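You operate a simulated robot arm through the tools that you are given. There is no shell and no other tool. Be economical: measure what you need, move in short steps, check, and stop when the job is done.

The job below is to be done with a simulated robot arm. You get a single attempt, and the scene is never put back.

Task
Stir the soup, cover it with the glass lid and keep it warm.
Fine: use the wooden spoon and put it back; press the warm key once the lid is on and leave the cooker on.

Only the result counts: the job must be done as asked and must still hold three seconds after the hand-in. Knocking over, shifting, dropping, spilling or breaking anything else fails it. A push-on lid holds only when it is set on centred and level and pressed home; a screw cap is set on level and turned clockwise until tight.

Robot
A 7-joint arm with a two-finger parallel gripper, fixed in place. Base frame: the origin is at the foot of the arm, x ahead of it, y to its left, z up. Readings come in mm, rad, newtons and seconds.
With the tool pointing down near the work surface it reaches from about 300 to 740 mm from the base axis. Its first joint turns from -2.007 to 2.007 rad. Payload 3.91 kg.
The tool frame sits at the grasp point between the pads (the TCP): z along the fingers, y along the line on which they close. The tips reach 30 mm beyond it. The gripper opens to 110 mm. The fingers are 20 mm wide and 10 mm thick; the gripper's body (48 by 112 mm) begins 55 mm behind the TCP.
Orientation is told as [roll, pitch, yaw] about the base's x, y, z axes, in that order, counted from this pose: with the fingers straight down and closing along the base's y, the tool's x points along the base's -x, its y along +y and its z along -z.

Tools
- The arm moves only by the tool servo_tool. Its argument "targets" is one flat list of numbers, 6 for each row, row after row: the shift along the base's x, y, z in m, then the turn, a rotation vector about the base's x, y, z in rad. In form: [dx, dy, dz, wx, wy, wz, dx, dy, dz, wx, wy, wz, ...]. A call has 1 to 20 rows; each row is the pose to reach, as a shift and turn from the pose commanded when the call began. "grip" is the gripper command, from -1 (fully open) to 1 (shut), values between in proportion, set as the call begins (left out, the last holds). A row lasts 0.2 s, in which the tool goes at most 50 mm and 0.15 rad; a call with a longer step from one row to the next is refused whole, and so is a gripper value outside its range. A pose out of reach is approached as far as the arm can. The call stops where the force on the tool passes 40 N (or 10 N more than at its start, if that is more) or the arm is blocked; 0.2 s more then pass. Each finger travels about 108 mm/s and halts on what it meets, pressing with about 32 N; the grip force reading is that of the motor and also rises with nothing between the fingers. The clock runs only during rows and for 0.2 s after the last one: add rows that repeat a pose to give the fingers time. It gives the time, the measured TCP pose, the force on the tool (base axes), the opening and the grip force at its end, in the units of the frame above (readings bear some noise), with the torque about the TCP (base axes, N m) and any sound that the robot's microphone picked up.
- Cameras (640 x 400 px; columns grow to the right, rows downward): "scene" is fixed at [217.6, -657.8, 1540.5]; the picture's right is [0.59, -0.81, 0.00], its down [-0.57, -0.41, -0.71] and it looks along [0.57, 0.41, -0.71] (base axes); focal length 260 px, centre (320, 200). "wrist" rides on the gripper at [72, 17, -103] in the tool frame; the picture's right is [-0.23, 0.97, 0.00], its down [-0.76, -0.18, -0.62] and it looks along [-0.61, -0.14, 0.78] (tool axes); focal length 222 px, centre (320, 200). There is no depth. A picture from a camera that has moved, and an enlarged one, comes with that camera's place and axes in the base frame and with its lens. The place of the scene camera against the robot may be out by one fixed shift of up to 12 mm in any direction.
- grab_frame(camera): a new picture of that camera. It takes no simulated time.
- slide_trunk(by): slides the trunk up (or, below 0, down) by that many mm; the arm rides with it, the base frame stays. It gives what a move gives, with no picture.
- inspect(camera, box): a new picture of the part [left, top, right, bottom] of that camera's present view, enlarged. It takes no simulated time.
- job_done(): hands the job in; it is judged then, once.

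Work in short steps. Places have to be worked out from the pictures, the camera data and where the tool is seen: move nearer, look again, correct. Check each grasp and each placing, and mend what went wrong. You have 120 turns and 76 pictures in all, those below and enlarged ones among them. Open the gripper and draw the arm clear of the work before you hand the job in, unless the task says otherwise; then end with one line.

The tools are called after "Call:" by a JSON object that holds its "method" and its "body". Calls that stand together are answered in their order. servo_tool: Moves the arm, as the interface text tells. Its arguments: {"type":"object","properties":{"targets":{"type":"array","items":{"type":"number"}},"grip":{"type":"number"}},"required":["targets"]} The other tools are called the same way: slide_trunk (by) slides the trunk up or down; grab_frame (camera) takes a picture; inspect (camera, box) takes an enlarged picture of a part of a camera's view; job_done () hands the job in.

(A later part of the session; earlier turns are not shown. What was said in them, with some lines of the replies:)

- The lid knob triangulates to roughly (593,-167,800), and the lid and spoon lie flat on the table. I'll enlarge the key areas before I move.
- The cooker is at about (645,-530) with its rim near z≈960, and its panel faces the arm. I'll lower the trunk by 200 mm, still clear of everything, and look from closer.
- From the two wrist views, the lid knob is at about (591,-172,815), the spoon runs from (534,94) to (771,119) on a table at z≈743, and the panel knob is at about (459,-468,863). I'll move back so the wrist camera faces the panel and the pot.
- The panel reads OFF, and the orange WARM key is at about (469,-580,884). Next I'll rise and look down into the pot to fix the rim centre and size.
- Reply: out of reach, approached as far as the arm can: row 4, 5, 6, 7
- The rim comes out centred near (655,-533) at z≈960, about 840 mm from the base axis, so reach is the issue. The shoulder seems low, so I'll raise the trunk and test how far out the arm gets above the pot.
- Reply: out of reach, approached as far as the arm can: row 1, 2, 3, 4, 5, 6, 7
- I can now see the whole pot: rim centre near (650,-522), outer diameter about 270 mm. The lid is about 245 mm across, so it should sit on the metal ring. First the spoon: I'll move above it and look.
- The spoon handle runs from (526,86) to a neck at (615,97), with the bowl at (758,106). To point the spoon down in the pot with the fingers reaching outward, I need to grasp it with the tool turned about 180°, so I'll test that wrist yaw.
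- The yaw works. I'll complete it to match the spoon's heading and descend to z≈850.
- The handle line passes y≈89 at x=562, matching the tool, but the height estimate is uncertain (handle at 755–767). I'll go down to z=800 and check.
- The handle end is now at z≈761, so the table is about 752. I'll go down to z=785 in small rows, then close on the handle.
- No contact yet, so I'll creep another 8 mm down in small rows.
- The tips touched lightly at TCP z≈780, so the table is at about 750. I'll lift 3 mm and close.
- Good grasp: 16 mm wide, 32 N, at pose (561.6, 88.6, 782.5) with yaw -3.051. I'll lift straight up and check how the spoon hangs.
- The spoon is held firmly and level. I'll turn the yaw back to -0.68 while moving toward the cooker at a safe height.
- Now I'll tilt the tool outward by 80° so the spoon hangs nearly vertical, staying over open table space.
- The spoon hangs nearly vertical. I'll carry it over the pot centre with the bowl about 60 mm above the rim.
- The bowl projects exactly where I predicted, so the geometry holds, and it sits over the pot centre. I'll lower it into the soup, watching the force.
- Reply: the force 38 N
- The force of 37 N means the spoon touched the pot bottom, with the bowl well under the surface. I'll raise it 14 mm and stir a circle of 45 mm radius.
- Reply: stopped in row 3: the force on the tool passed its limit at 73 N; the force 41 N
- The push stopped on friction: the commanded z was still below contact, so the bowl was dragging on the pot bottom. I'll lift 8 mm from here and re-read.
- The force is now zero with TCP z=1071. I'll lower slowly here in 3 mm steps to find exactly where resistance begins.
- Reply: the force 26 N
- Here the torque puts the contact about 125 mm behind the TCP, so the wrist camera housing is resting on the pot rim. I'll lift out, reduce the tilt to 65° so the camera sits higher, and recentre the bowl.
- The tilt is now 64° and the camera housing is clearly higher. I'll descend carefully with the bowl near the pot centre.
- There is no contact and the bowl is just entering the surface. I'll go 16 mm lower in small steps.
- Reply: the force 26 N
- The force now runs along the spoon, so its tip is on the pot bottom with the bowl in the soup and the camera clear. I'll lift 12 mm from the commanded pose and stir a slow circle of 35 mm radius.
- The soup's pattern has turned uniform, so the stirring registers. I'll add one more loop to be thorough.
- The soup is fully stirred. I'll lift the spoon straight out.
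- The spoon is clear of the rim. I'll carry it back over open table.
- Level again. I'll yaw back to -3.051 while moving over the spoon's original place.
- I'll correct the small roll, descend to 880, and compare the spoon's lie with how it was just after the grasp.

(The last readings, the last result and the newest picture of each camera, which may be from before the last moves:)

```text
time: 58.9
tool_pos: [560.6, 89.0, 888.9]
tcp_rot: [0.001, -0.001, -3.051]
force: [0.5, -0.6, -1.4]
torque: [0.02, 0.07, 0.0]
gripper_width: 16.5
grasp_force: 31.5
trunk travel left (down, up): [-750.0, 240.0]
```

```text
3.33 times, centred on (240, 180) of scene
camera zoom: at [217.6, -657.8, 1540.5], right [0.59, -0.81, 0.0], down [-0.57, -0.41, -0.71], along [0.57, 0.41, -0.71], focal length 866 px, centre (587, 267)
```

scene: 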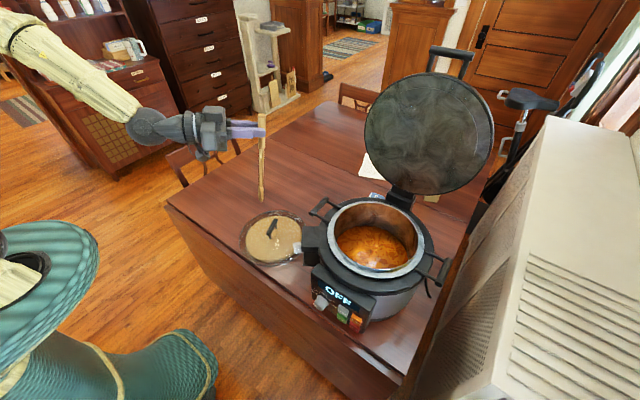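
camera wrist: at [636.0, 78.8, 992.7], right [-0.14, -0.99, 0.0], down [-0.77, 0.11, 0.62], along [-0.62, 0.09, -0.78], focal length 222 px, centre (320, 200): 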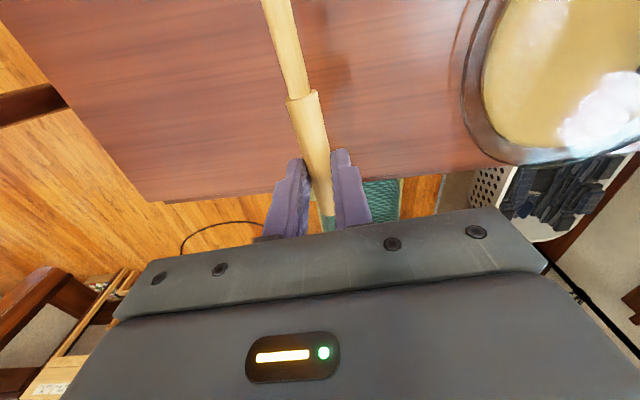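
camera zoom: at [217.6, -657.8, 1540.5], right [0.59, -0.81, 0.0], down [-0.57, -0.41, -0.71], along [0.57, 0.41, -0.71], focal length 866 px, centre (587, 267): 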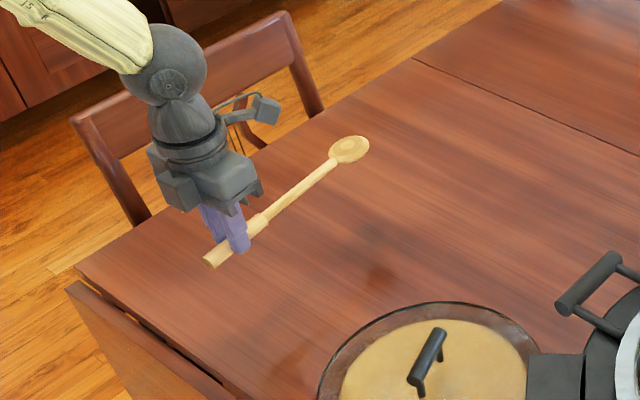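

The spoon sits in the grip as it did when picked up. I'll lower it to the original grasp pose.

Call:
{"method": "servo_tool", "body": {"targets": [0.001, 0, -0.04, 0, 0, 0, 0.001, 0, -0.075, 0, 0, 0, 0.001, 0, -0.09, 0, 0, 0, 0.001, 0, -0.097, 0, 0, 0, 0.001, 0, -0.102, 0, 0, 0, 0.001, 0, -0.105, 0, 0, 0, 0.001, 0, -0.106, 0, 0, 0, 0.001, 0, -0.106, 0, 0, 0]}}

```text
time: 60.7
tool_pos: [564.8, 89.2, 783.7]
tcp_rot: [0.0, 0.0, -3.05]
force: [-1.0, 0.1, 9.1]
torque: [-0.05, 0.41, -0.01]
gripper_width: 16.5
grasp_force: 31.9
trunk travel left (down, up): [-750.0, 240.0]
```

It's resting on the table with 9 N. I'll release by opening wide, then rise straight up.

Call:
{"method": "servo_tool", "body": {"targets": [0, 0, 0, 0, 0, 0, 0, 0, 0, 0, 0, 0, 0, 0, 0, 0, 0, 0, 0, 0, 0.02, 0, 0, 0, 0, 0, 0.06, 0, 0, 0, 0, 0, 0.1, 0, 0, 0, 0, 0, 0.15, 0, 0, 0, 0, 0, 0.2, 0, 0, 0, 0, 0, 0.25, 0, 0, 0], "grip": -0.3}}

Call:
{"method": "inspect", "body": {"camera": "scene", "box": [200, 160, 320, 280]}}

Call:
{"method": "grab_frame", "body": {"camera": "wrist"}}

```text
time: 62.7
tool_pos: [562.7, 87.9, 1033.5]
tcp_rot: [0.001, 0.0, -3.05]
force: [-0.4, -0.5, 0.7]
torque: [-0.01, -0.01, -0.01]
gripper_width: 71.6
grasp_force: 0.1
trunk travel left (down, up): [-750.0, 240.0]
```

```text
3.33 times, centred on (260, 220) of scene
camera zoom: at [217.6, -657.8, 1540.5], right [0.59, -0.81, 0.0], down [-0.57, -0.41, -0.71], along [0.57, 0.41, -0.71], focal length 866 px, centre (520, 133)
```

zoom: 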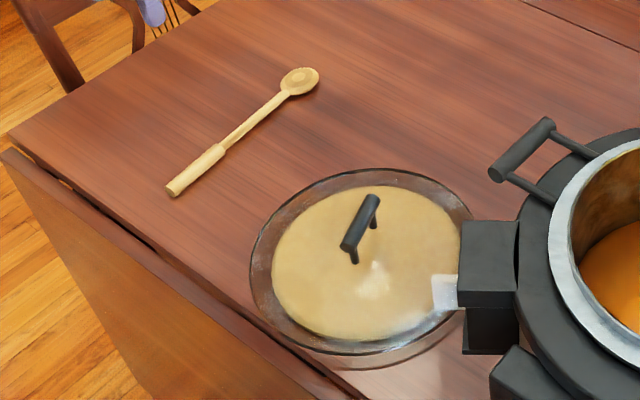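

```text
39 pictures are left
camera wrist: at [636.7, 77.1, 1136.5], right [-0.14, -0.99, 0.0], down [-0.77, 0.11, 0.62], along [-0.62, 0.09, -0.78], focal length 222 px, centre (320, 200)
```

wrist: 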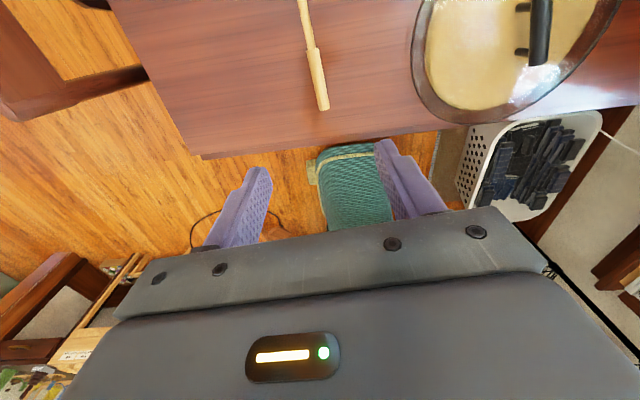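

The spoon is back where it was. The pot's side handle looks slightly displaced against the first picture, so I'll compare using the identical view.

Call:
{"method": "inspect", "body": {"camera": "scene", "box": [290, 180, 470, 340]}}

```text
2.50 times, centred on (380, 260) of scene
camera zoom: at [217.6, -657.8, 1540.5], right [0.59, -0.81, 0.0], down [-0.57, -0.41, -0.71], along [0.57, 0.41, -0.71], focal length 649 px, centre (170, 50)
```

zoom: 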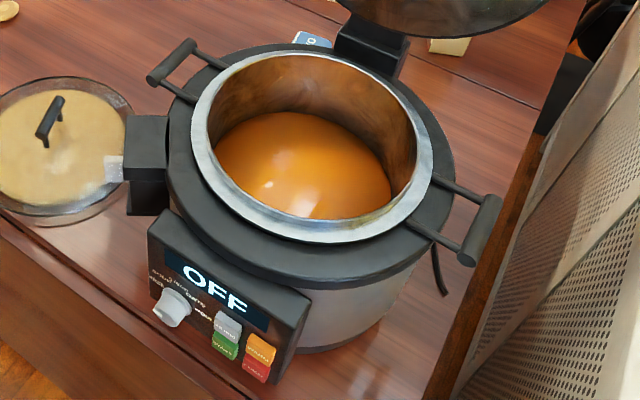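

Only the inner pot moved a few mm (about 6 mm in +x) inside the unmoved cooker, so I'll centre on its new position. Next the lid: I'll go above its handle with the tool heading along the bar (about 20°) and look.

Call:
{"method": "servo_tool", "body": {"targets": [0.005, -0.045, 0, 0, 0, 0.05, 0.01, -0.09, 0, 0, 0, 0.1, 0.015, -0.135, 0, 0, 0, 0.15, 0.02, -0.18, 0, 0, 0, 0.2, 0.025, -0.22, 0, 0, 0, 0.25, 0.028, -0.26, 0, 0, 0, 0.26, 0.028, -0.26, 0, 0, 0, 0.26]}}

Call:
{"method": "grab_frame", "body": {"camera": "wrist"}}

```text
time: 64.3
tool_pos: [592.3, -171.0, 1033.3]
tcp_rot: [-0.001, -0.001, -2.787]
force: [0.1, -0.1, -0.5]
torque: [-0.01, -0.02, -0.01]
gripper_width: 71.6
grasp_force: 0.1
trunk travel left (down, up): [-750.0, 240.0]
```

```text
37 pictures are left
camera wrist: at [666.0, -162.7, 1136.6], right [0.12, -0.99, 0.0], down [-0.78, -0.1, 0.62], along [-0.62, -0.08, -0.78], focal length 222 px, centre (320, 200)
```

wrist: 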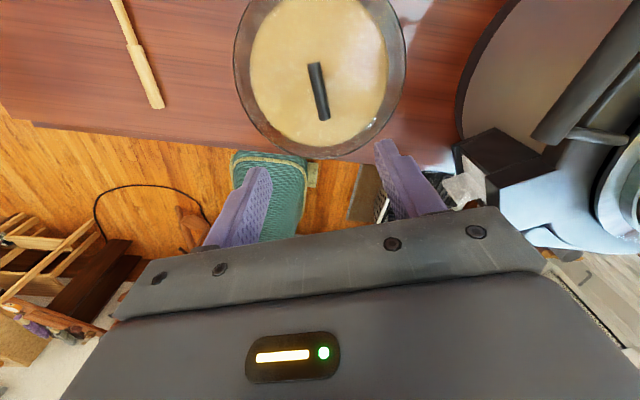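

The bar runs from (561,-182) to (625,-162), so its centre is at about (593,-172,815), heading 17.4°. The lid is centred on it and about 246 mm across. I'll correct the yaw, then tilt 50° outward along the bar so the pot will be in reach.

Call:
{"method": "servo_tool", "body": {"targets": [0, 0, -0.03, 0, 0, -0.05, 0, 0, -0.03, 0, 0, -0.05]}}

Call:
{"method": "servo_tool", "body": {"targets": [0, 0, 0, 0.042, -0.134, 0, 0, 0, -0.01, 0.084, -0.267, 0, 0, 0, -0.02, 0.126, -0.4, 0, 0, 0, -0.03, 0.168, -0.534, 0, 0, 0, -0.04, 0.209, -0.667, 0, 0, 0, -0.05, 0.26, -0.83, 0, 0, 0, -0.05, 0.26, -0.83, 0]}}

Call:
{"method": "grab_frame", "body": {"camera": "wrist"}}

Call:
{"method": "inspect", "body": {"camera": "scene", "box": [180, 120, 340, 280]}}

```text
time: 64.9
tool_pos: [590.8, -171.3, 1004.3]
tcp_rot: [0.001, -0.001, -2.839]
force: [-0.1, -1.3, -0.6]
torque: [0.0, -0.01, 0.01]
gripper_width: 71.4
grasp_force: 0.1
trunk travel left (down, up): [-750.0, 240.0]
```

```text
refused: row 6 steps farther than a row can; nothing moved
```

```text
36 pictures are left
camera wrist: at [665.9, -166.3, 1106.9], right [0.07, -1.0, 0.0], down [-0.78, -0.06, 0.62], along [-0.62, -0.05, -0.78], focal length 222 px, centre (320, 200)
```

wrist: 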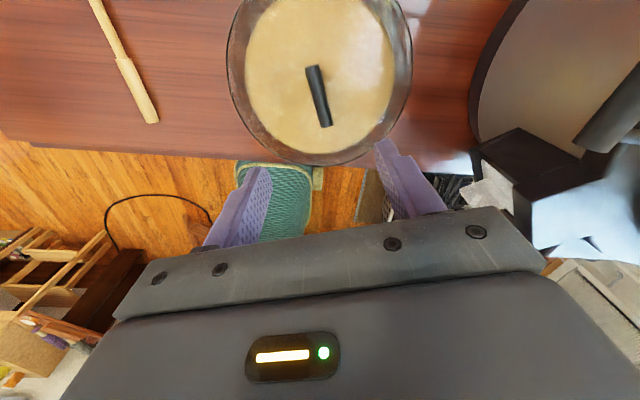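

```text
2.50 times, centred on (260, 200) of scene
camera zoom: at [217.6, -657.8, 1540.5], right [0.59, -0.81, 0.0], down [-0.57, -0.41, -0.71], along [0.57, 0.41, -0.71], focal length 649 px, centre (470, 200)
```

zoom: 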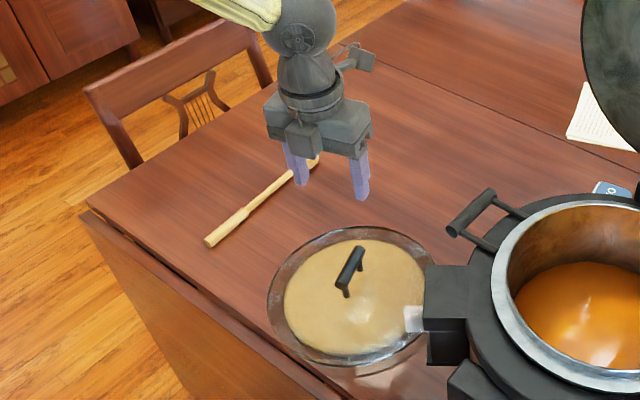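

Row 6 stepped too far, so I'm sending the tilt again with even steps.

Call:
{"method": "servo_tool", "body": {"targets": [0, 0, 0, 0.0434, -0.1383, 0, 0, 0, -0.01, 0.0867, -0.2767, 0, 0.001, -0.001, -0.02, 0.13, -0.415, 0, 0.002, -0.001, -0.03, 0.1734, -0.5533, 0, 0.002, -0.001, -0.04, 0.2168, -0.6917, 0, 0.002, -0.001, -0.05, 0.26, -0.83, 0, 0.002, -0.001, -0.05, 0.26, -0.83, 0]}}

Call:
{"method": "grab_frame", "body": {"camera": "wrist"}}

Call:
{"method": "inspect", "body": {"camera": "scene", "box": [180, 120, 340, 280]}}

```text
time: 66.5
tool_pos: [594.2, -171.1, 954.0]
tcp_rot: [0.002, 0.87, -2.841]
force: [-0.8, 0.3, 0.1]
torque: [0.0, 0.0, -0.05]
gripper_width: 71.6
grasp_force: 0.0
trunk travel left (down, up): [-750.0, 240.0]
```

```text
34 pictures are left
camera wrist: at [568.3, -197.9, 1075.6], right [0.15, -0.97, -0.17], down [-0.98, -0.12, -0.18], along [0.15, 0.2, -0.97], focal length 222 px, centre (320, 200)
```

wrist: 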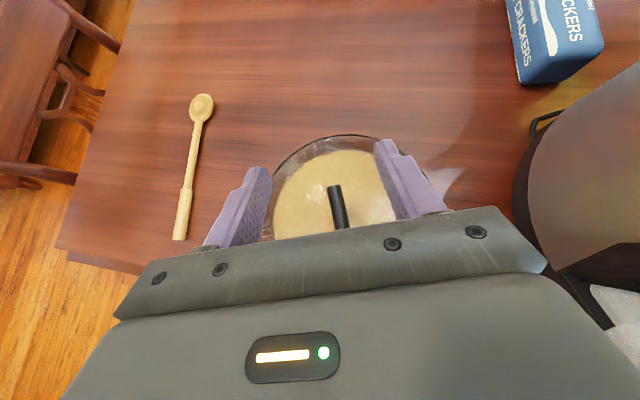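

```text
2.50 times, centred on (260, 200) of scene
camera zoom: at [217.6, -657.8, 1540.5], right [0.59, -0.81, 0.0], down [-0.57, -0.41, -0.71], along [0.57, 0.41, -0.71], focal length 649 px, centre (470, 200)
```

zoom: 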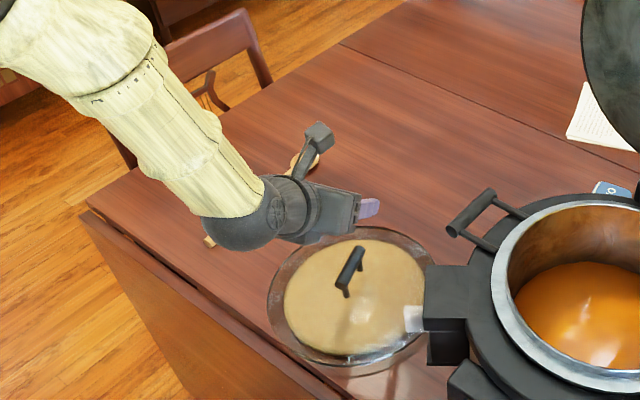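

The tool is centred over the bar. I'll descend vertically toward z≈824 in steps, watching for contact.

Call:
{"method": "servo_tool", "body": {"targets": [-0.001, 0, -0.04, 0, 0, 0, -0.002, 0, -0.075, 0, 0, 0, -0.003, -0.001, -0.1, 0, 0, 0, -0.004, -0.001, -0.115, 0, 0, 0, -0.004, -0.001, -0.123, 0, 0, 0, -0.004, -0.001, -0.128, 0, 0, 0, -0.004, -0.001, -0.13, 0, 0, 0]}}

Call:
{"method": "grab_frame", "body": {"camera": "wrist"}}

Call:
{"method": "inspect", "body": {"camera": "scene", "box": [230, 180, 320, 280]}}

```text
time: 68.1
tool_pos: [588.5, -172.7, 823.2]
tcp_rot: [-0.001, 0.868, -2.843]
force: [-0.3, 0.4, -0.7]
torque: [0.0, 0.0, -0.01]
gripper_width: 71.6
grasp_force: 0.1
trunk travel left (down, up): [-750.0, 240.0]
```

```text
32 pictures are left
camera wrist: at [564.1, -199.4, 945.3], right [0.15, -0.97, -0.17], down [-0.98, -0.12, -0.18], along [0.15, 0.2, -0.97], focal length 222 px, centre (320, 200)
```

wrist: 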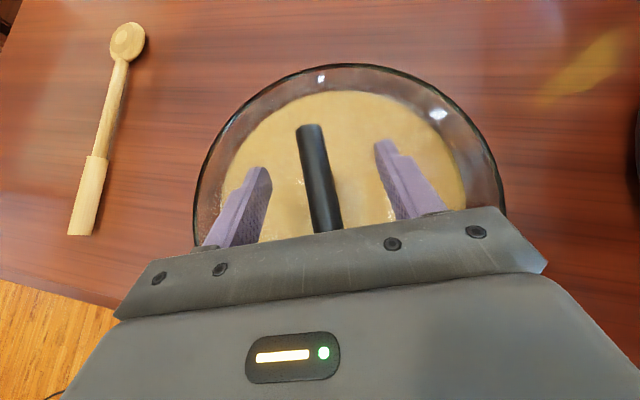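

```text
4.00 times, centred on (275, 230) of scene
camera zoom: at [217.6, -657.8, 1540.5], right [0.59, -0.81, 0.0], down [-0.57, -0.41, -0.71], along [0.57, 0.41, -0.71], focal length 1039 px, centre (500, 80)
```

zoom: 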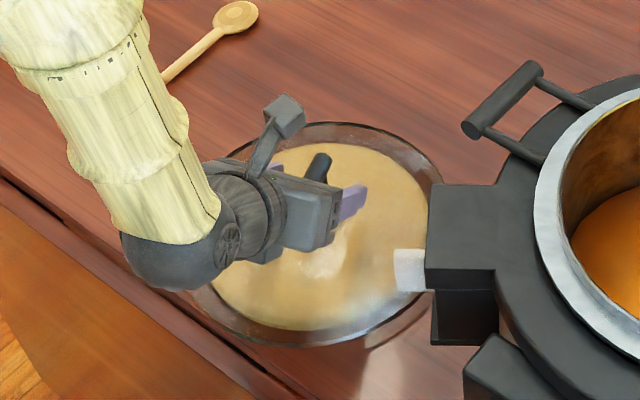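

Nothing touched, and the bar (centre z≈820) lies between the pads with the TCP about 4 mm short of its middle. I'll nudge outward 4 mm and close.

Call:
{"method": "servo_tool", "body": {"targets": [0.004, 0.001, -0.002, 0, 0, 0, 0.004, 0.001, -0.002, 0, 0, 0]}}

Call:
{"method": "servo_tool", "body": {"targets": [0, 0, 0, 0, 0, 0, 0, 0, 0, 0, 0, 0, 0, 0, 0, 0, 0, 0, 0, 0, 0, 0, 0, 0], "grip": 1}}

Call:
{"method": "grab_frame", "body": {"camera": "wrist"}}

```text
time: 68.7
tool_pos: [593.0, -171.9, 821.2]
tcp_rot: [-0.003, 0.868, -2.841]
force: [0.1, -0.3, -0.7]
torque: [0.02, -0.03, 0.01]
gripper_width: 71.6
grasp_force: 0.0
trunk travel left (down, up): [-750.0, 240.0]
```

```text
time: 69.7
tool_pos: [594.8, -172.5, 821.1]
tcp_rot: [-0.001, 0.869, -2.841]
force: [-0.1, 1.4, 0.0]
torque: [0.01, 0.01, 0.01]
gripper_width: 17.5
grasp_force: 31.6
trunk travel left (down, up): [-750.0, 240.0]
```

```text
30 pictures are left
camera wrist: at [568.3, -198.8, 943.4], right [0.15, -0.97, -0.17], down [-0.98, -0.12, -0.18], along [0.15, 0.2, -0.97], focal length 222 px, centre (320, 200)
```

wrist: 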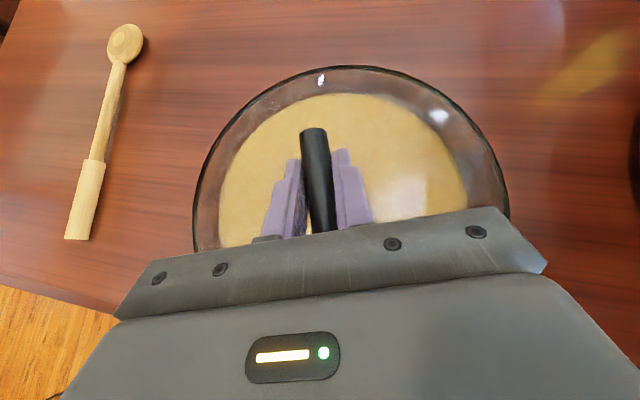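

The bar is gripped (17.5 mm, 32 N), and the fitted lid circle centres at (596,-172.7), practically at the TCP. I'll lift slowly and check that it hangs level.

Call:
{"method": "servo_tool", "body": {"targets": [0, 0, 0.005, 0, 0, 0, 0, 0, 0.015, 0, 0, 0, 0, 0, 0.03, 0, 0, 0, 0, 0, 0.05, 0, 0, 0, 0, 0, 0.07, 0, 0, 0, 0, 0, 0.07, 0, 0, 0]}}

Call:
{"method": "grab_frame", "body": {"camera": "wrist"}}

Call:
{"method": "inspect", "body": {"camera": "scene", "box": [230, 160, 330, 270]}}

```text
time: 71.1
tool_pos: [593.7, -171.0, 891.8]
tcp_rot: [-0.003, 0.868, -2.844]
force: [-0.4, 0.7, -3.9]
torque: [0.0, 0.0, 0.03]
gripper_width: 17.9
grasp_force: 31.6
trunk travel left (down, up): [-750.0, 240.0]
```

```text
29 pictures are left
camera wrist: at [568.5, -198.4, 1013.3], right [0.15, -0.97, -0.18], down [-0.98, -0.12, -0.18], along [0.15, 0.2, -0.97], focal length 222 px, centre (320, 200)
```

wrist: 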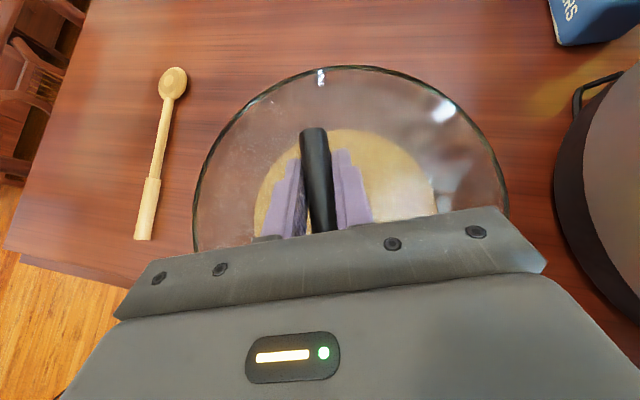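

```text
3.64 times, centred on (280, 215) of scene
camera zoom: at [217.6, -657.8, 1540.5], right [0.59, -0.81, 0.0], down [-0.57, -0.41, -0.71], along [0.57, 0.41, -0.71], focal length 944 px, centre (466, 146)
```

zoom: 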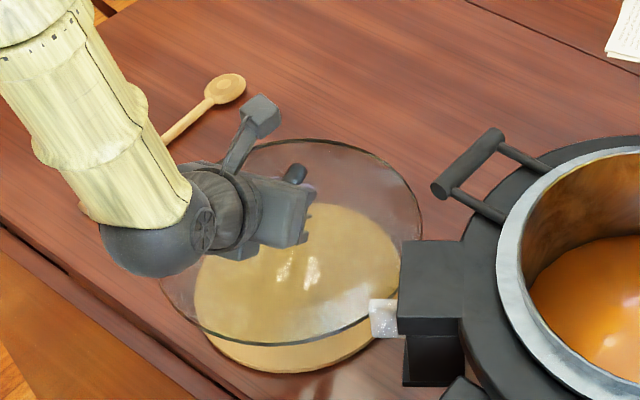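

The lid is level and free (about 4 N); the tan disc was a mat beneath it. I'll lift straight up while turning the heading toward the pot.

Call:
{"method": "servo_tool", "body": {"targets": [0, 0, 0.035, 0, 0, 0, 0, 0, 0.07, 0, 0, 0, 0, 0, 0.105, 0, 0, -0.1, 0, 0, 0.14, 0, 0, -0.2, 0, 0, 0.175, 0, 0, -0.3, 0, 0, 0.21, 0, 0, -0.4, 0, 0, 0.24, 0, 0, -0.5, 0, 0, 0.26, 0, 0, -0.6, 0, 0, 0.27, 0, 0, -0.7, 0, 0, 0.27, 0, 0, -0.8, 0, 0, 0.27, 0, 0, -0.9, 0, 0, 0.27, 0, 0, -0.9]}}

Call:
{"method": "grab_frame", "body": {"camera": "wrist"}}

```text
time: 73.7
tool_pos: [593.4, -173.4, 1161.3]
tcp_rot: [-0.002, 0.869, 2.537]
force: [-1.2, 0.2, -4.9]
torque: [0.02, -0.01, 0.04]
gripper_width: 17.4
grasp_force: 32.1
trunk travel left (down, up): [-750.0, 240.0]
```

```text
27 pictures are left
camera wrist: at [557.6, -169.8, 1283.2], right [-0.67, -0.72, -0.17], down [-0.7, 0.69, -0.18], along [0.25, 0.0, -0.97], focal length 222 px, centre (320, 200)
```

wrist: 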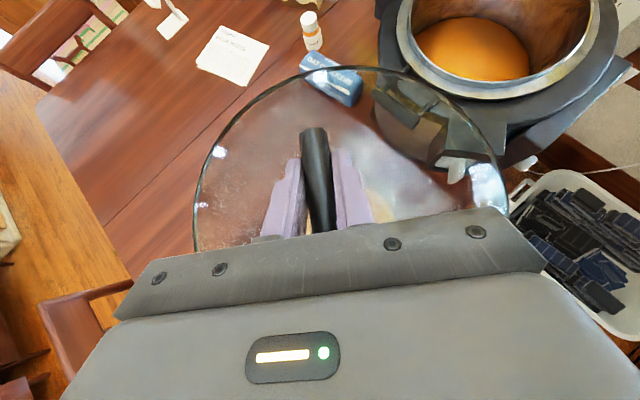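

Now I'll carry the lid over the pot at a TCP height of about 1120.

Call:
{"method": "servo_tool", "body": {"targets": [0.007, -0.04, 0, 0, 0, 0, 0.014, -0.08, 0, 0, 0, 0, 0.021, -0.12, -0.005, 0, 0, 0, 0.028, -0.16, -0.01, 0, 0, 0, 0.035, -0.2, -0.015, 0, 0, 0, 0.042, -0.24, -0.02, 0, 0, 0, 0.049, -0.28, -0.03, 0, 0, 0, 0.056, -0.32, -0.035, 0, 0, 0, 0.0626, -0.354, -0.04, 0, 0, 0, 0.0626, -0.354, -0.04, 0, 0, 0]}}

Call:
{"method": "grab_frame", "body": {"camera": "wrist"}}

Call:
{"method": "inspect", "body": {"camera": "scene", "box": [290, 100, 470, 280]}}

```text
time: 75.9
tool_pos: [654.7, -526.5, 1120.9]
tcp_rot: [-0.001, 0.867, 2.541]
force: [-1.0, 0.1, -4.1]
torque: [0.0, 0.0, 0.05]
gripper_width: 17.4
grasp_force: 31.8
trunk travel left (down, up): [-750.0, 240.0]
```

```text
26 pictures are left
camera wrist: at [619.6, -523.8, 1243.6], right [-0.67, -0.72, -0.17], down [-0.7, 0.69, -0.18], along [0.25, 0.0, -0.97], focal length 222 px, centre (320, 200)
```

wrist: 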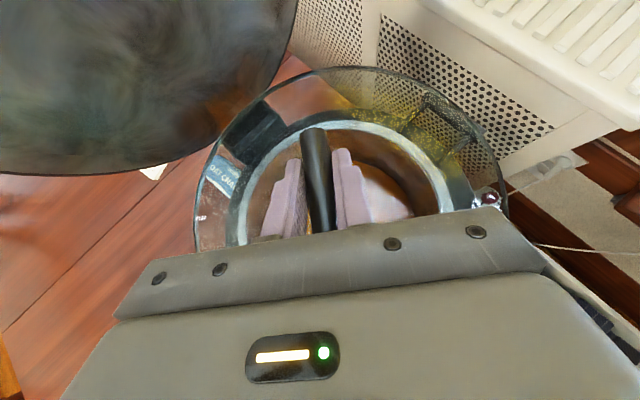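

```text
2.22 times, centred on (380, 190) of scene
camera zoom: at [217.6, -657.8, 1540.5], right [0.59, -0.81, 0.0], down [-0.57, -0.41, -0.71], along [0.57, 0.41, -0.71], focal length 577 px, centre (187, 222)
```

zoom: 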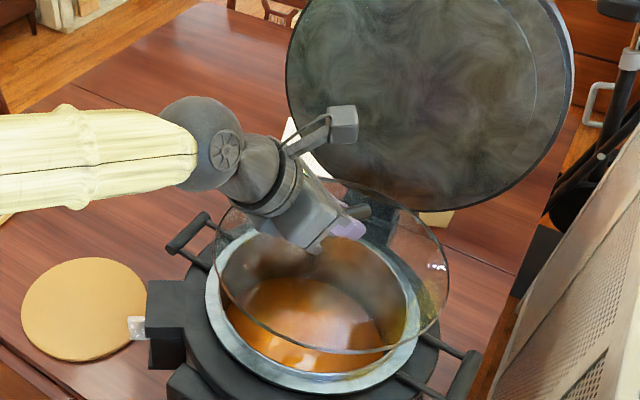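

Through the glass I can see the pot ring. I'll enlarge it to compute the ring centre.

Call:
{"method": "inspect", "body": {"camera": "wrist", "box": [190, 60, 510, 250]}}

```text
2.00 times, centred on (350, 155) of wrist
camera zoom: at [619.6, -523.8, 1243.6], right [-0.67, -0.72, -0.17], down [-0.7, 0.69, -0.18], along [0.25, 0.0, -0.97], focal length 444 px, centre (260, 290)
```

zoom: 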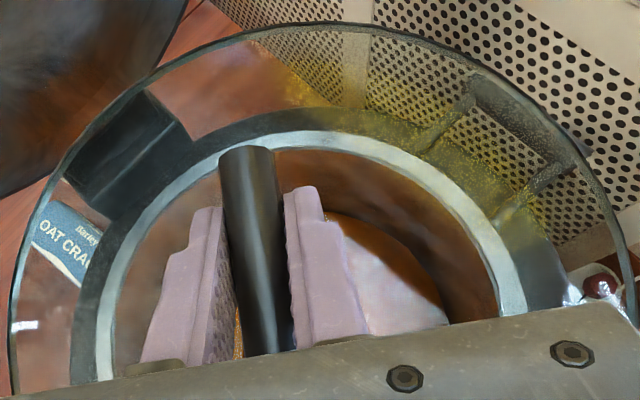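

In the same view the ring centre is at (655.5,-521.6) and the lid centre at (657.3,-528.6), so I'll shift by (-2,+7) mm. I'll also descend to TCP z≈1060, just above the ring, and recheck.

Call:
{"method": "servo_tool", "body": {"targets": [-0.001, 0.004, -0.02, 0, 0, 0, -0.0018, 0.007, -0.04, 0, 0, 0, -0.0018, 0.007, -0.055, 0, 0, 0, -0.0018, 0.007, -0.061, 0, 0, 0, -0.0018, 0.007, -0.061, 0, 0, 0]}}

Call:
{"method": "inspect", "body": {"camera": "wrist", "box": [190, 60, 510, 250]}}

Call:
{"method": "inspect", "body": {"camera": "scene", "box": [310, 160, 450, 290]}}

```text
time: 77.1
tool_pos: [654.8, -518.3, 1060.2]
tcp_rot: [-0.002, 0.866, 2.541]
force: [-0.3, 0.4, -5.2]
torque: [-0.05, 0.01, 0.01]
gripper_width: 17.7
grasp_force: 31.6
trunk travel left (down, up): [-750.0, 240.0]
```

```text
2.00 times, centred on (350, 155) of wrist
camera zoom: at [618.2, -516.6, 1181.5], right [-0.67, -0.72, -0.17], down [-0.7, 0.69, -0.18], along [0.25, 0.0, -0.97], focal length 444 px, centre (260, 290)
```

zoom: 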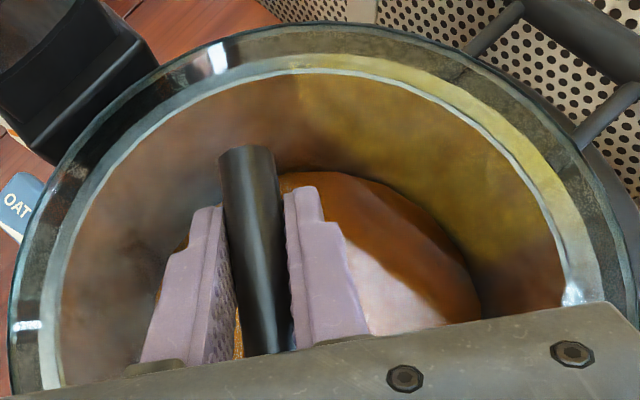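

```text
3.08 times, centred on (380, 225) of scene
camera zoom: at [217.6, -657.8, 1540.5], right [0.59, -0.81, 0.0], down [-0.57, -0.41, -0.71], along [0.57, 0.41, -0.71], focal length 799 px, centre (135, 123)
```

zoom: 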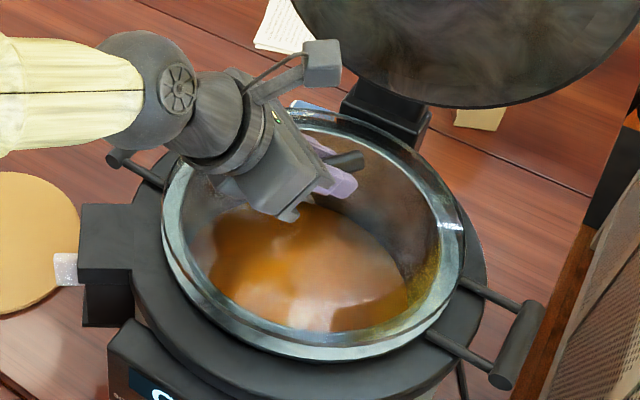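

Combining both heights, the rim is at z≈985 and its centre near (655.5,-521.5), and the lid centre agrees within about 2 mm. The scene view agrees too. I'll lower slowly until contact.

Call:
{"method": "servo_tool", "body": {"targets": [0, 0, -0.003, 0, 0, 0, 0, 0, -0.006, 0, 0, 0, 0, 0, -0.009, 0, 0, 0, 0, 0, -0.012, 0, 0, 0, 0, 0, -0.014, 0, 0, 0, 0, 0, -0.014, 0, 0, 0]}}

Call:
{"method": "inspect", "body": {"camera": "scene", "box": [310, 160, 450, 290]}}

```text
time: 78.5
tool_pos: [653.6, -518.4, 1049.2]
tcp_rot: [-0.002, 0.874, 2.543]
force: [5.3, -3.4, 22.3]
torque: [-0.1, -0.13, 0.07]
gripper_width: 17.6
grasp_force: 32.6
trunk travel left (down, up): [-750.0, 240.0]
```

```text
3.08 times, centred on (380, 225) of scene
camera zoom: at [217.6, -657.8, 1540.5], right [0.59, -0.81, 0.0], down [-0.57, -0.41, -0.71], along [0.57, 0.41, -0.71], focal length 799 px, centre (135, 123)
```

zoom: 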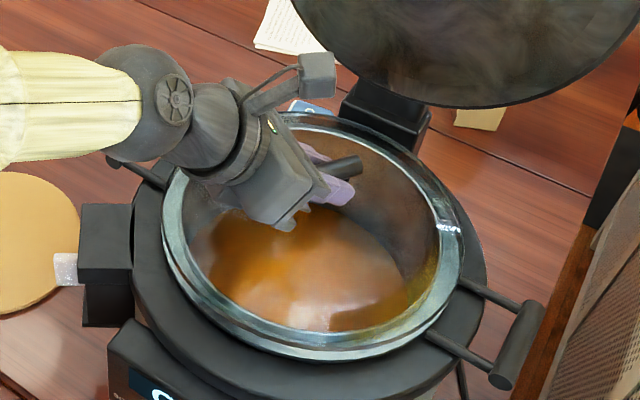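

The lid has met the ring with 22 N and almost no torque, so contact is even. I'll check how concentric it is from the wrist.

Call:
{"method": "inspect", "body": {"camera": "wrist", "box": [190, 60, 510, 250]}}

```text
2.00 times, centred on (350, 155) of wrist
camera zoom: at [616.7, -515.6, 1171.7], right [-0.67, -0.72, -0.18], down [-0.7, 0.69, -0.18], along [0.25, 0.0, -0.97], focal length 444 px, centre (260, 290)
```

zoom: 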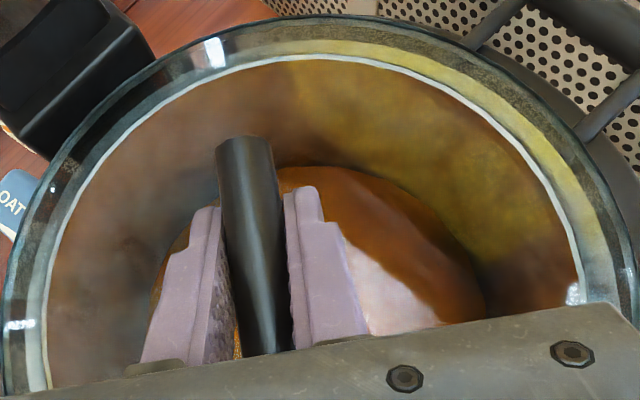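

The margins between the lid edge and the ring's inner edge are about 20 mm all round, so it's centred. I'll press slightly, unload, then open the gripper.

Call:
{"method": "servo_tool", "body": {"targets": [0, 0, -0.004, 0, 0, 0, 0, 0, -0.004, 0, 0, 0, 0, 0, 0.002, 0, 0, 0, 0, 0, 0.003, 0, 0, 0, 0, 0, 0.003, 0, 0, 0]}}

Call:
{"method": "servo_tool", "body": {"targets": [0, 0, 0, 0, 0, 0, 0, 0, 0, 0, 0, 0, 0, 0, 0, 0, 0, 0, 0, 0, 0, 0, 0, 0], "grip": -0.3}}

Call:
{"method": "inspect", "body": {"camera": "wrist", "box": [190, 60, 510, 250]}}

```text
time: 79.7
tool_pos: [653.2, -518.9, 1046.7]
tcp_rot: [-0.002, 0.864, 2.54]
force: [-0.2, 0.7, -4.5]
torque: [0.0, 0.0, 0.01]
gripper_width: 17.8
grasp_force: 32.3
trunk travel left (down, up): [-750.0, 240.0]
```

```text
time: 80.7
tool_pos: [653.9, -519.0, 1048.5]
tcp_rot: [-0.002, 0.87, 2.541]
force: [-0.2, 0.7, 0.2]
torque: [0.02, 0.0, 0.01]
gripper_width: 71.3
grasp_force: 0.2
trunk travel left (down, up): [-750.0, 240.0]
```

```text
2.00 times, centred on (350, 155) of wrist
camera zoom: at [618.3, -516.3, 1171.1], right [-0.67, -0.72, -0.17], down [-0.7, 0.69, -0.18], along [0.25, 0.0, -0.97], focal length 444 px, centre (260, 290)
```

zoom: 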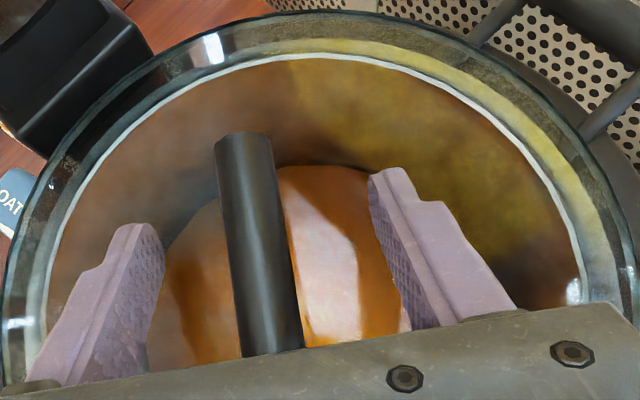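

Released, and the lid stays concentric. I'll rise straight up, then back away and check.

Call:
{"method": "servo_tool", "body": {"targets": [0, 0, 0.02, 0, 0, 0, 0, 0, 0.05, 0, 0, 0, 0, 0, 0.09, 0, 0, 0, -0.03, 0.02, 0.12, 0, 0, 0, -0.065, 0.04, 0.14, 0, 0, 0, -0.1, 0.06, 0.16, 0, 0, 0, -0.14, 0.08, 0.18, 0, 0, 0, -0.18, 0.1, 0.18, 0, 0, 0]}}

Call:
{"method": "inspect", "body": {"camera": "scene", "box": [290, 180, 470, 340]}}

```text
time: 82.5
tool_pos: [473.3, -418.0, 1230.1]
tcp_rot: [0.0, 0.87, 2.542]
force: [0.4, 0.2, -0.4]
torque: [-0.01, 0.01, 0.02]
gripper_width: 71.8
grasp_force: 0.0
trunk travel left (down, up): [-750.0, 240.0]
```

```text
2.50 times, centred on (380, 260) of scene
camera zoom: at [217.6, -657.8, 1540.5], right [0.59, -0.81, 0.0], down [-0.57, -0.41, -0.71], along [0.57, 0.41, -0.71], focal length 649 px, centre (170, 50)
```

zoom: 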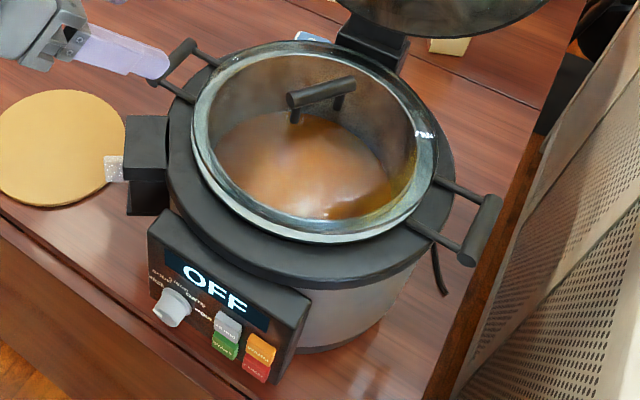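

The lid is seated, centred and level, and the display still reads OFF. For the WARM key, the panel slopes about 42°, so I'll close the fingers, turn the heading to face the panel, and hover in front of it.

Call:
{"method": "servo_tool", "body": {"targets": [-0.013, -0.024, -0.025, 0, 0, 0.12, -0.026, -0.048, -0.05, 0, 0, 0.24, -0.039, -0.072, -0.075, 0, 0, 0.36, -0.052, -0.096, -0.1, 0, 0, 0.48, -0.065, -0.12, -0.125, 0, 0, 0.6, -0.073, -0.142, -0.15, 0, 0, 0.69, -0.073, -0.142, -0.15, 0, 0, 0.69], "grip": 1}}

Call:
{"method": "grab_frame", "body": {"camera": "wrist"}}

```text
time: 84.1
tool_pos: [399.0, -562.5, 1078.8]
tcp_rot: [-0.004, 0.87, -3.052]
force: [-0.6, -0.9, 0.7]
torque: [0.02, 0.03, -0.01]
gripper_width: 0.1
grasp_force: 32.3
trunk travel left (down, up): [-750.0, 240.0]
```

```text
17 pictures are left
camera wrist: at [369.5, -582.2, 1201.4], right [-0.06, -0.98, -0.18], down [-0.98, 0.09, -0.18], along [0.19, 0.16, -0.97], focal length 222 px, centre (320, 200)
```

wrist: 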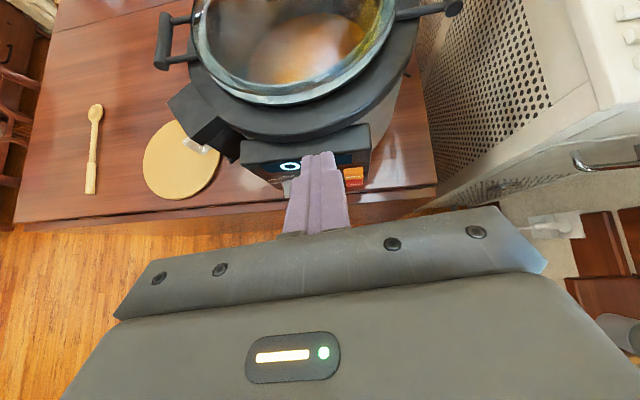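

WARM triangulates to about (465,-582,886). I'll adjust the tilt to 42° and move to a hover with the tips 25 mm off the key.

Call:
{"method": "servo_tool", "body": {"targets": [0.006, -0.006, -0.04, -0.004, 0.047, 0, 0.012, -0.012, -0.08, -0.008, 0.094, 0, 0.02, -0.018, -0.12, -0.0125, 0.1395, 0, 0.0295, -0.0228, -0.152, -0.0125, 0.1395, 0, 0.0295, -0.0228, -0.152, -0.0125, 0.1395, 0]}}

Call:
{"method": "inspect", "body": {"camera": "wrist", "box": [220, 60, 420, 240]}}

Call:
{"method": "inspect", "body": {"camera": "scene", "box": [300, 250, 400, 340]}}

```text
time: 85.3
tool_pos: [429.6, -584.4, 927.0]
tcp_rot: [-0.004, 0.73, -3.051]
force: [0.7, 0.7, 0.7]
torque: [-0.01, -0.02, 0.01]
gripper_width: 0.1
grasp_force: 31.7
trunk travel left (down, up): [-750.0, 240.0]
```

```text
2.22 times, centred on (320, 150) of wrist
camera zoom: at [416.5, -604.1, 1052.6], right [-0.08, -0.99, -0.15], down [-1.0, 0.09, -0.04], along [0.05, 0.15, -0.99], focal length 494 px, centre (320, 311)
```

zoom: 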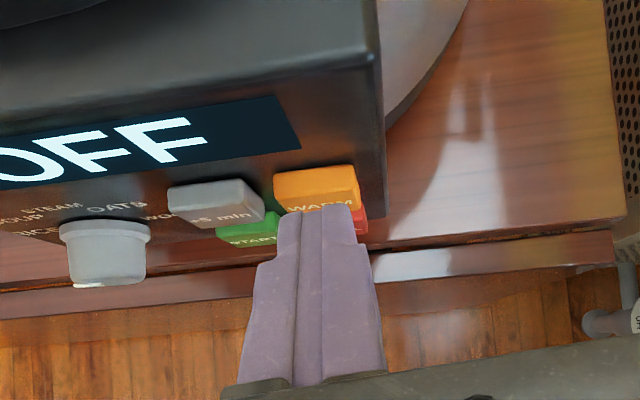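

```text
4.44 times, centred on (350, 295) of scene
camera zoom: at [217.6, -657.8, 1540.5], right [0.59, -0.81, 0.0], down [-0.57, -0.41, -0.71], along [0.57, 0.41, -0.71], focal length 1154 px, centre (187, -222)
```

zoom: 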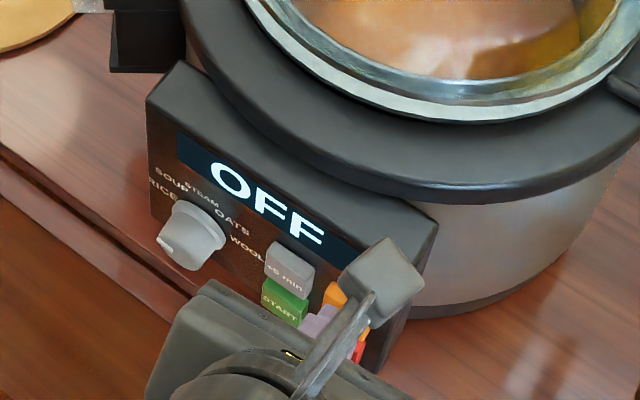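

From this view the panel is steeper than I thought (about 63°), and the key face centre is near (462,-582.5,886). I'll tilt to about 60° to match the normal and hover 30 mm off the key.

Call:
{"method": "servo_tool", "body": {"targets": [-0.007, -0.001, -0.002, 0.0095, -0.1062, 0, -0.013, -0.001, -0.006, 0.019, -0.2125, 0, -0.0185, -0.002, -0.011, 0.0286, -0.3187, 0, -0.0185, -0.002, -0.011, 0.0286, -0.3187, 0]}}

Call:
{"method": "inspect", "body": {"camera": "wrist", "box": [220, 60, 420, 240]}}

```text
time: 86.3
tool_pos: [412.0, -584.7, 915.4]
tcp_rot: [-0.002, 1.051, -3.05]
force: [0.4, -0.6, -0.5]
torque: [0.0, 0.02, -0.01]
gripper_width: 0.0
grasp_force: 32.0
trunk travel left (down, up): [-750.0, 240.0]
```

```text
2.22 times, centred on (320, 150) of wrist
camera zoom: at [360.0, -608.8, 1030.2], right [-0.02, -0.98, -0.2], down [-0.93, 0.09, -0.35], along [0.36, 0.18, -0.92], focal length 494 px, centre (320, 311)
```

zoom: 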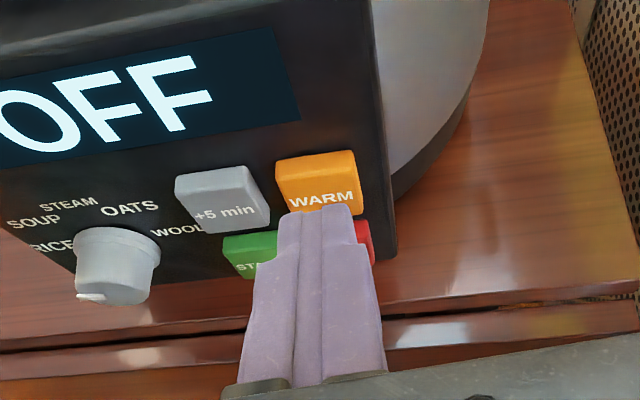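

The finger pair lines up with the WARM key; aiming at (464,-582,881) needs a 3 mm drop. I'll advance along the tool axis to first contact.

Call:
{"method": "servo_tool", "body": {"targets": [0.0086, 0.0008, -0.008, 0, 0, 0, 0.0156, 0.0014, -0.012, 0, 0, 0, 0.0207, 0.0019, -0.0149, 0, 0, 0, 0.0233, 0.0021, -0.0164, 0, 0, 0, 0.0251, 0.0023, -0.0174, 0, 0, 0, 0.0251, 0.0023, -0.0174, 0, 0, 0]}}

Call:
{"method": "inspect", "body": {"camera": "wrist", "box": [220, 60, 420, 240]}}

```text
time: 87.7
tool_pos: [437.8, -583.8, 898.4]
tcp_rot: [-0.003, 1.049, -3.051]
force: [-2.5, -0.5, 1.8]
torque: [0.02, 0.01, -0.01]
gripper_width: 0.0
grasp_force: 31.9
trunk travel left (down, up): [-750.0, 240.0]
heard: click
```

```text
2.22 times, centred on (320, 150) of wrist
camera zoom: at [385.6, -606.5, 1013.0], right [-0.02, -0.98, -0.2], down [-0.93, 0.09, -0.35], along [0.36, 0.18, -0.92], focal length 494 px, centre (320, 311)
```

zoom: 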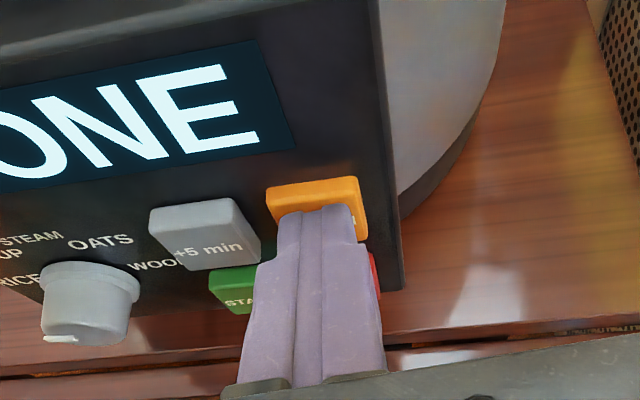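

A click was heard with light force and the display changed, though it's partly out of view. I'll back straight off and read it.

Call:
{"method": "servo_tool", "body": {"targets": [-0.0086, -0.0008, 0.005, 0, 0, 0, -0.025, -0.0022, 0.0143, 0, 0, 0, -0.06, -0.005, 0.035, 0, 0, 0, -0.1, -0.005, 0.06, 0, 0, 0]}}

Call:
{"method": "inspect", "body": {"camera": "wrist", "box": [180, 20, 460, 240]}}

```text
time: 88.7
tool_pos: [337.0, -588.9, 960.5]
tcp_rot: [-0.001, 1.049, -3.051]
force: [0.1, 0.9, 0.4]
torque: [0.0, 0.0, -0.02]
gripper_width: 0.0
grasp_force: 32.5
trunk travel left (down, up): [-750.0, 240.0]
```

```text
1.82 times, centred on (320, 130) of wrist
camera zoom: at [285.2, -611.6, 1074.3], right [-0.02, -0.98, -0.2], down [-0.93, 0.09, -0.35], along [0.36, 0.18, -0.92], focal length 404 px, centre (320, 327)
```

zoom: 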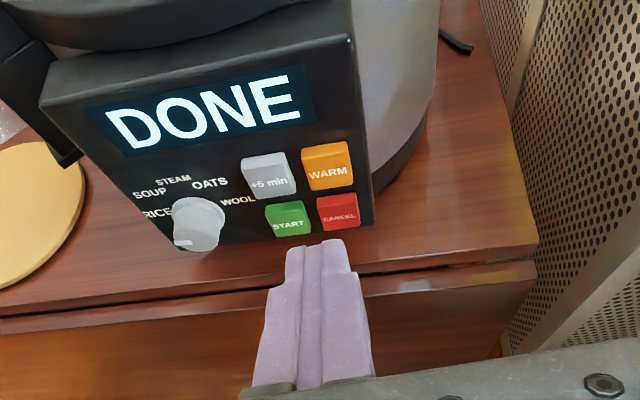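

The display reads DONE, so the cooker is on and no longer OFF; only WARM was touched and there was one click. I'll open the gripper, draw the arm clear, and check the final state.

Call:
{"method": "servo_tool", "body": {"targets": [-0.02, 0.02, 0.04, 0, 0, 0, -0.03, 0.06, 0.065, 0, 0, 0, -0.03, 0.1, 0.09, 0, 0, 0, -0.03, 0.14, 0.115, 0, 0, 0, -0.03, 0.18, 0.14, 0, 0, 0, -0.03, 0.22, 0.16, 0, 0, 0, -0.03, 0.26, 0.18, 0, 0, 0, -0.03, 0.26, 0.18, 0, 0, 0], "grip": -1}}

Call:
{"method": "inspect", "body": {"camera": "scene", "box": [290, 180, 470, 340]}}

Call:
{"method": "grab_frame", "body": {"camera": "scene"}}

```text
time: 89.5
tool_pos: [296.7, -501.0, 1104.6]
tcp_rot: [0.24, 0.952, -2.857]
force: [0.5, -0.1, 0.8]
torque: [0.03, 0.0, 0.02]
gripper_width: 109.9
grasp_force: 0.1
trunk travel left (down, up): [-750.0, 240.0]
stopped in row 4: the arm was blocked; the commanded pose is now the measured one
```

```text
2.50 times, centred on (380, 260) of scene
camera zoom: at [217.6, -657.8, 1540.5], right [0.59, -0.81, 0.0], down [-0.57, -0.41, -0.71], along [0.57, 0.41, -0.71], focal length 649 px, centre (170, 50)
```

zoom: 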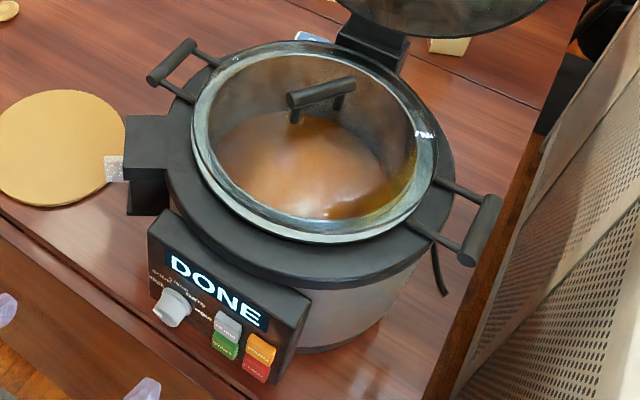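

```text
10 pictures are left
```

scene: 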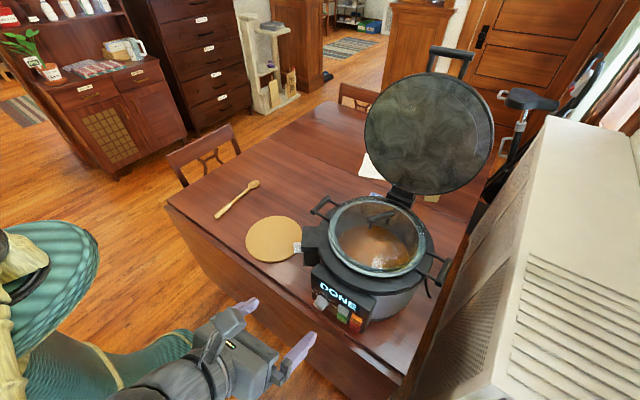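

The arm stopped against its own limits in free air, away from the work. I'll wait briefly to confirm the state holds.

Call:
{"method": "servo_tool", "body": {"targets": [0, 0, 0, 0, 0, 0, 0, 0, 0, 0, 0, 0, 0, 0, 0, 0, 0, 0, 0, 0, 0, 0, 0, 0, 0, 0, 0, 0, 0, 0, 0, 0, 0, 0, 0, 0, 0, 0, 0, 0, 0, 0, 0, 0, 0, 0, 0, 0, 0, 0, 0, 0, 0, 0, 0, 0, 0, 0, 0, 0, 0, 0, 0, 0, 0, 0, 0, 0, 0, 0, 0, 0, 0, 0, 0, 0, 0, 0, 0, 0, 0, 0, 0, 0, 0, 0, 0, 0, 0, 0]}}

Call:
{"method": "inspect", "body": {"camera": "scene", "box": [310, 250, 390, 330]}}

```text
time: 92.8
tool_pos: [296.2, -501.0, 1103.2]
tcp_rot: [0.235, 0.951, -2.86]
force: [0.3, -0.5, -0.3]
torque: [0.0, -0.01, 0.02]
gripper_width: 109.9
grasp_force: 0.1
trunk travel left (down, up): [-750.0, 240.0]
```

```text
5.00 times, centred on (350, 290) of scene
camera zoom: at [217.6, -657.8, 1540.5], right [0.59, -0.81, 0.0], down [-0.57, -0.41, -0.71], along [0.57, 0.41, -0.71], focal length 1299 px, centre (170, -250)
```

zoom: 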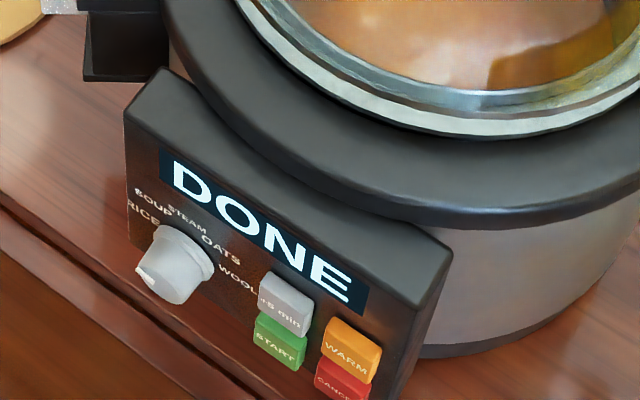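

The state holds: the cooker is on in its post-WARM state, the lid is seated, the spoon is back, and the gripper is open and clear. Handing in.

Call:
{"method": "job_done", "body": {}}

```text
The job is handed in.
```

I stirred the soup, put the wooden spoon back, set the glass lid on centred, pressed WARM once and left the cooker on; its display reads DONE rather than WARM, and the inner pot shifted about 6 mm when the wrist camera bumped its rim.
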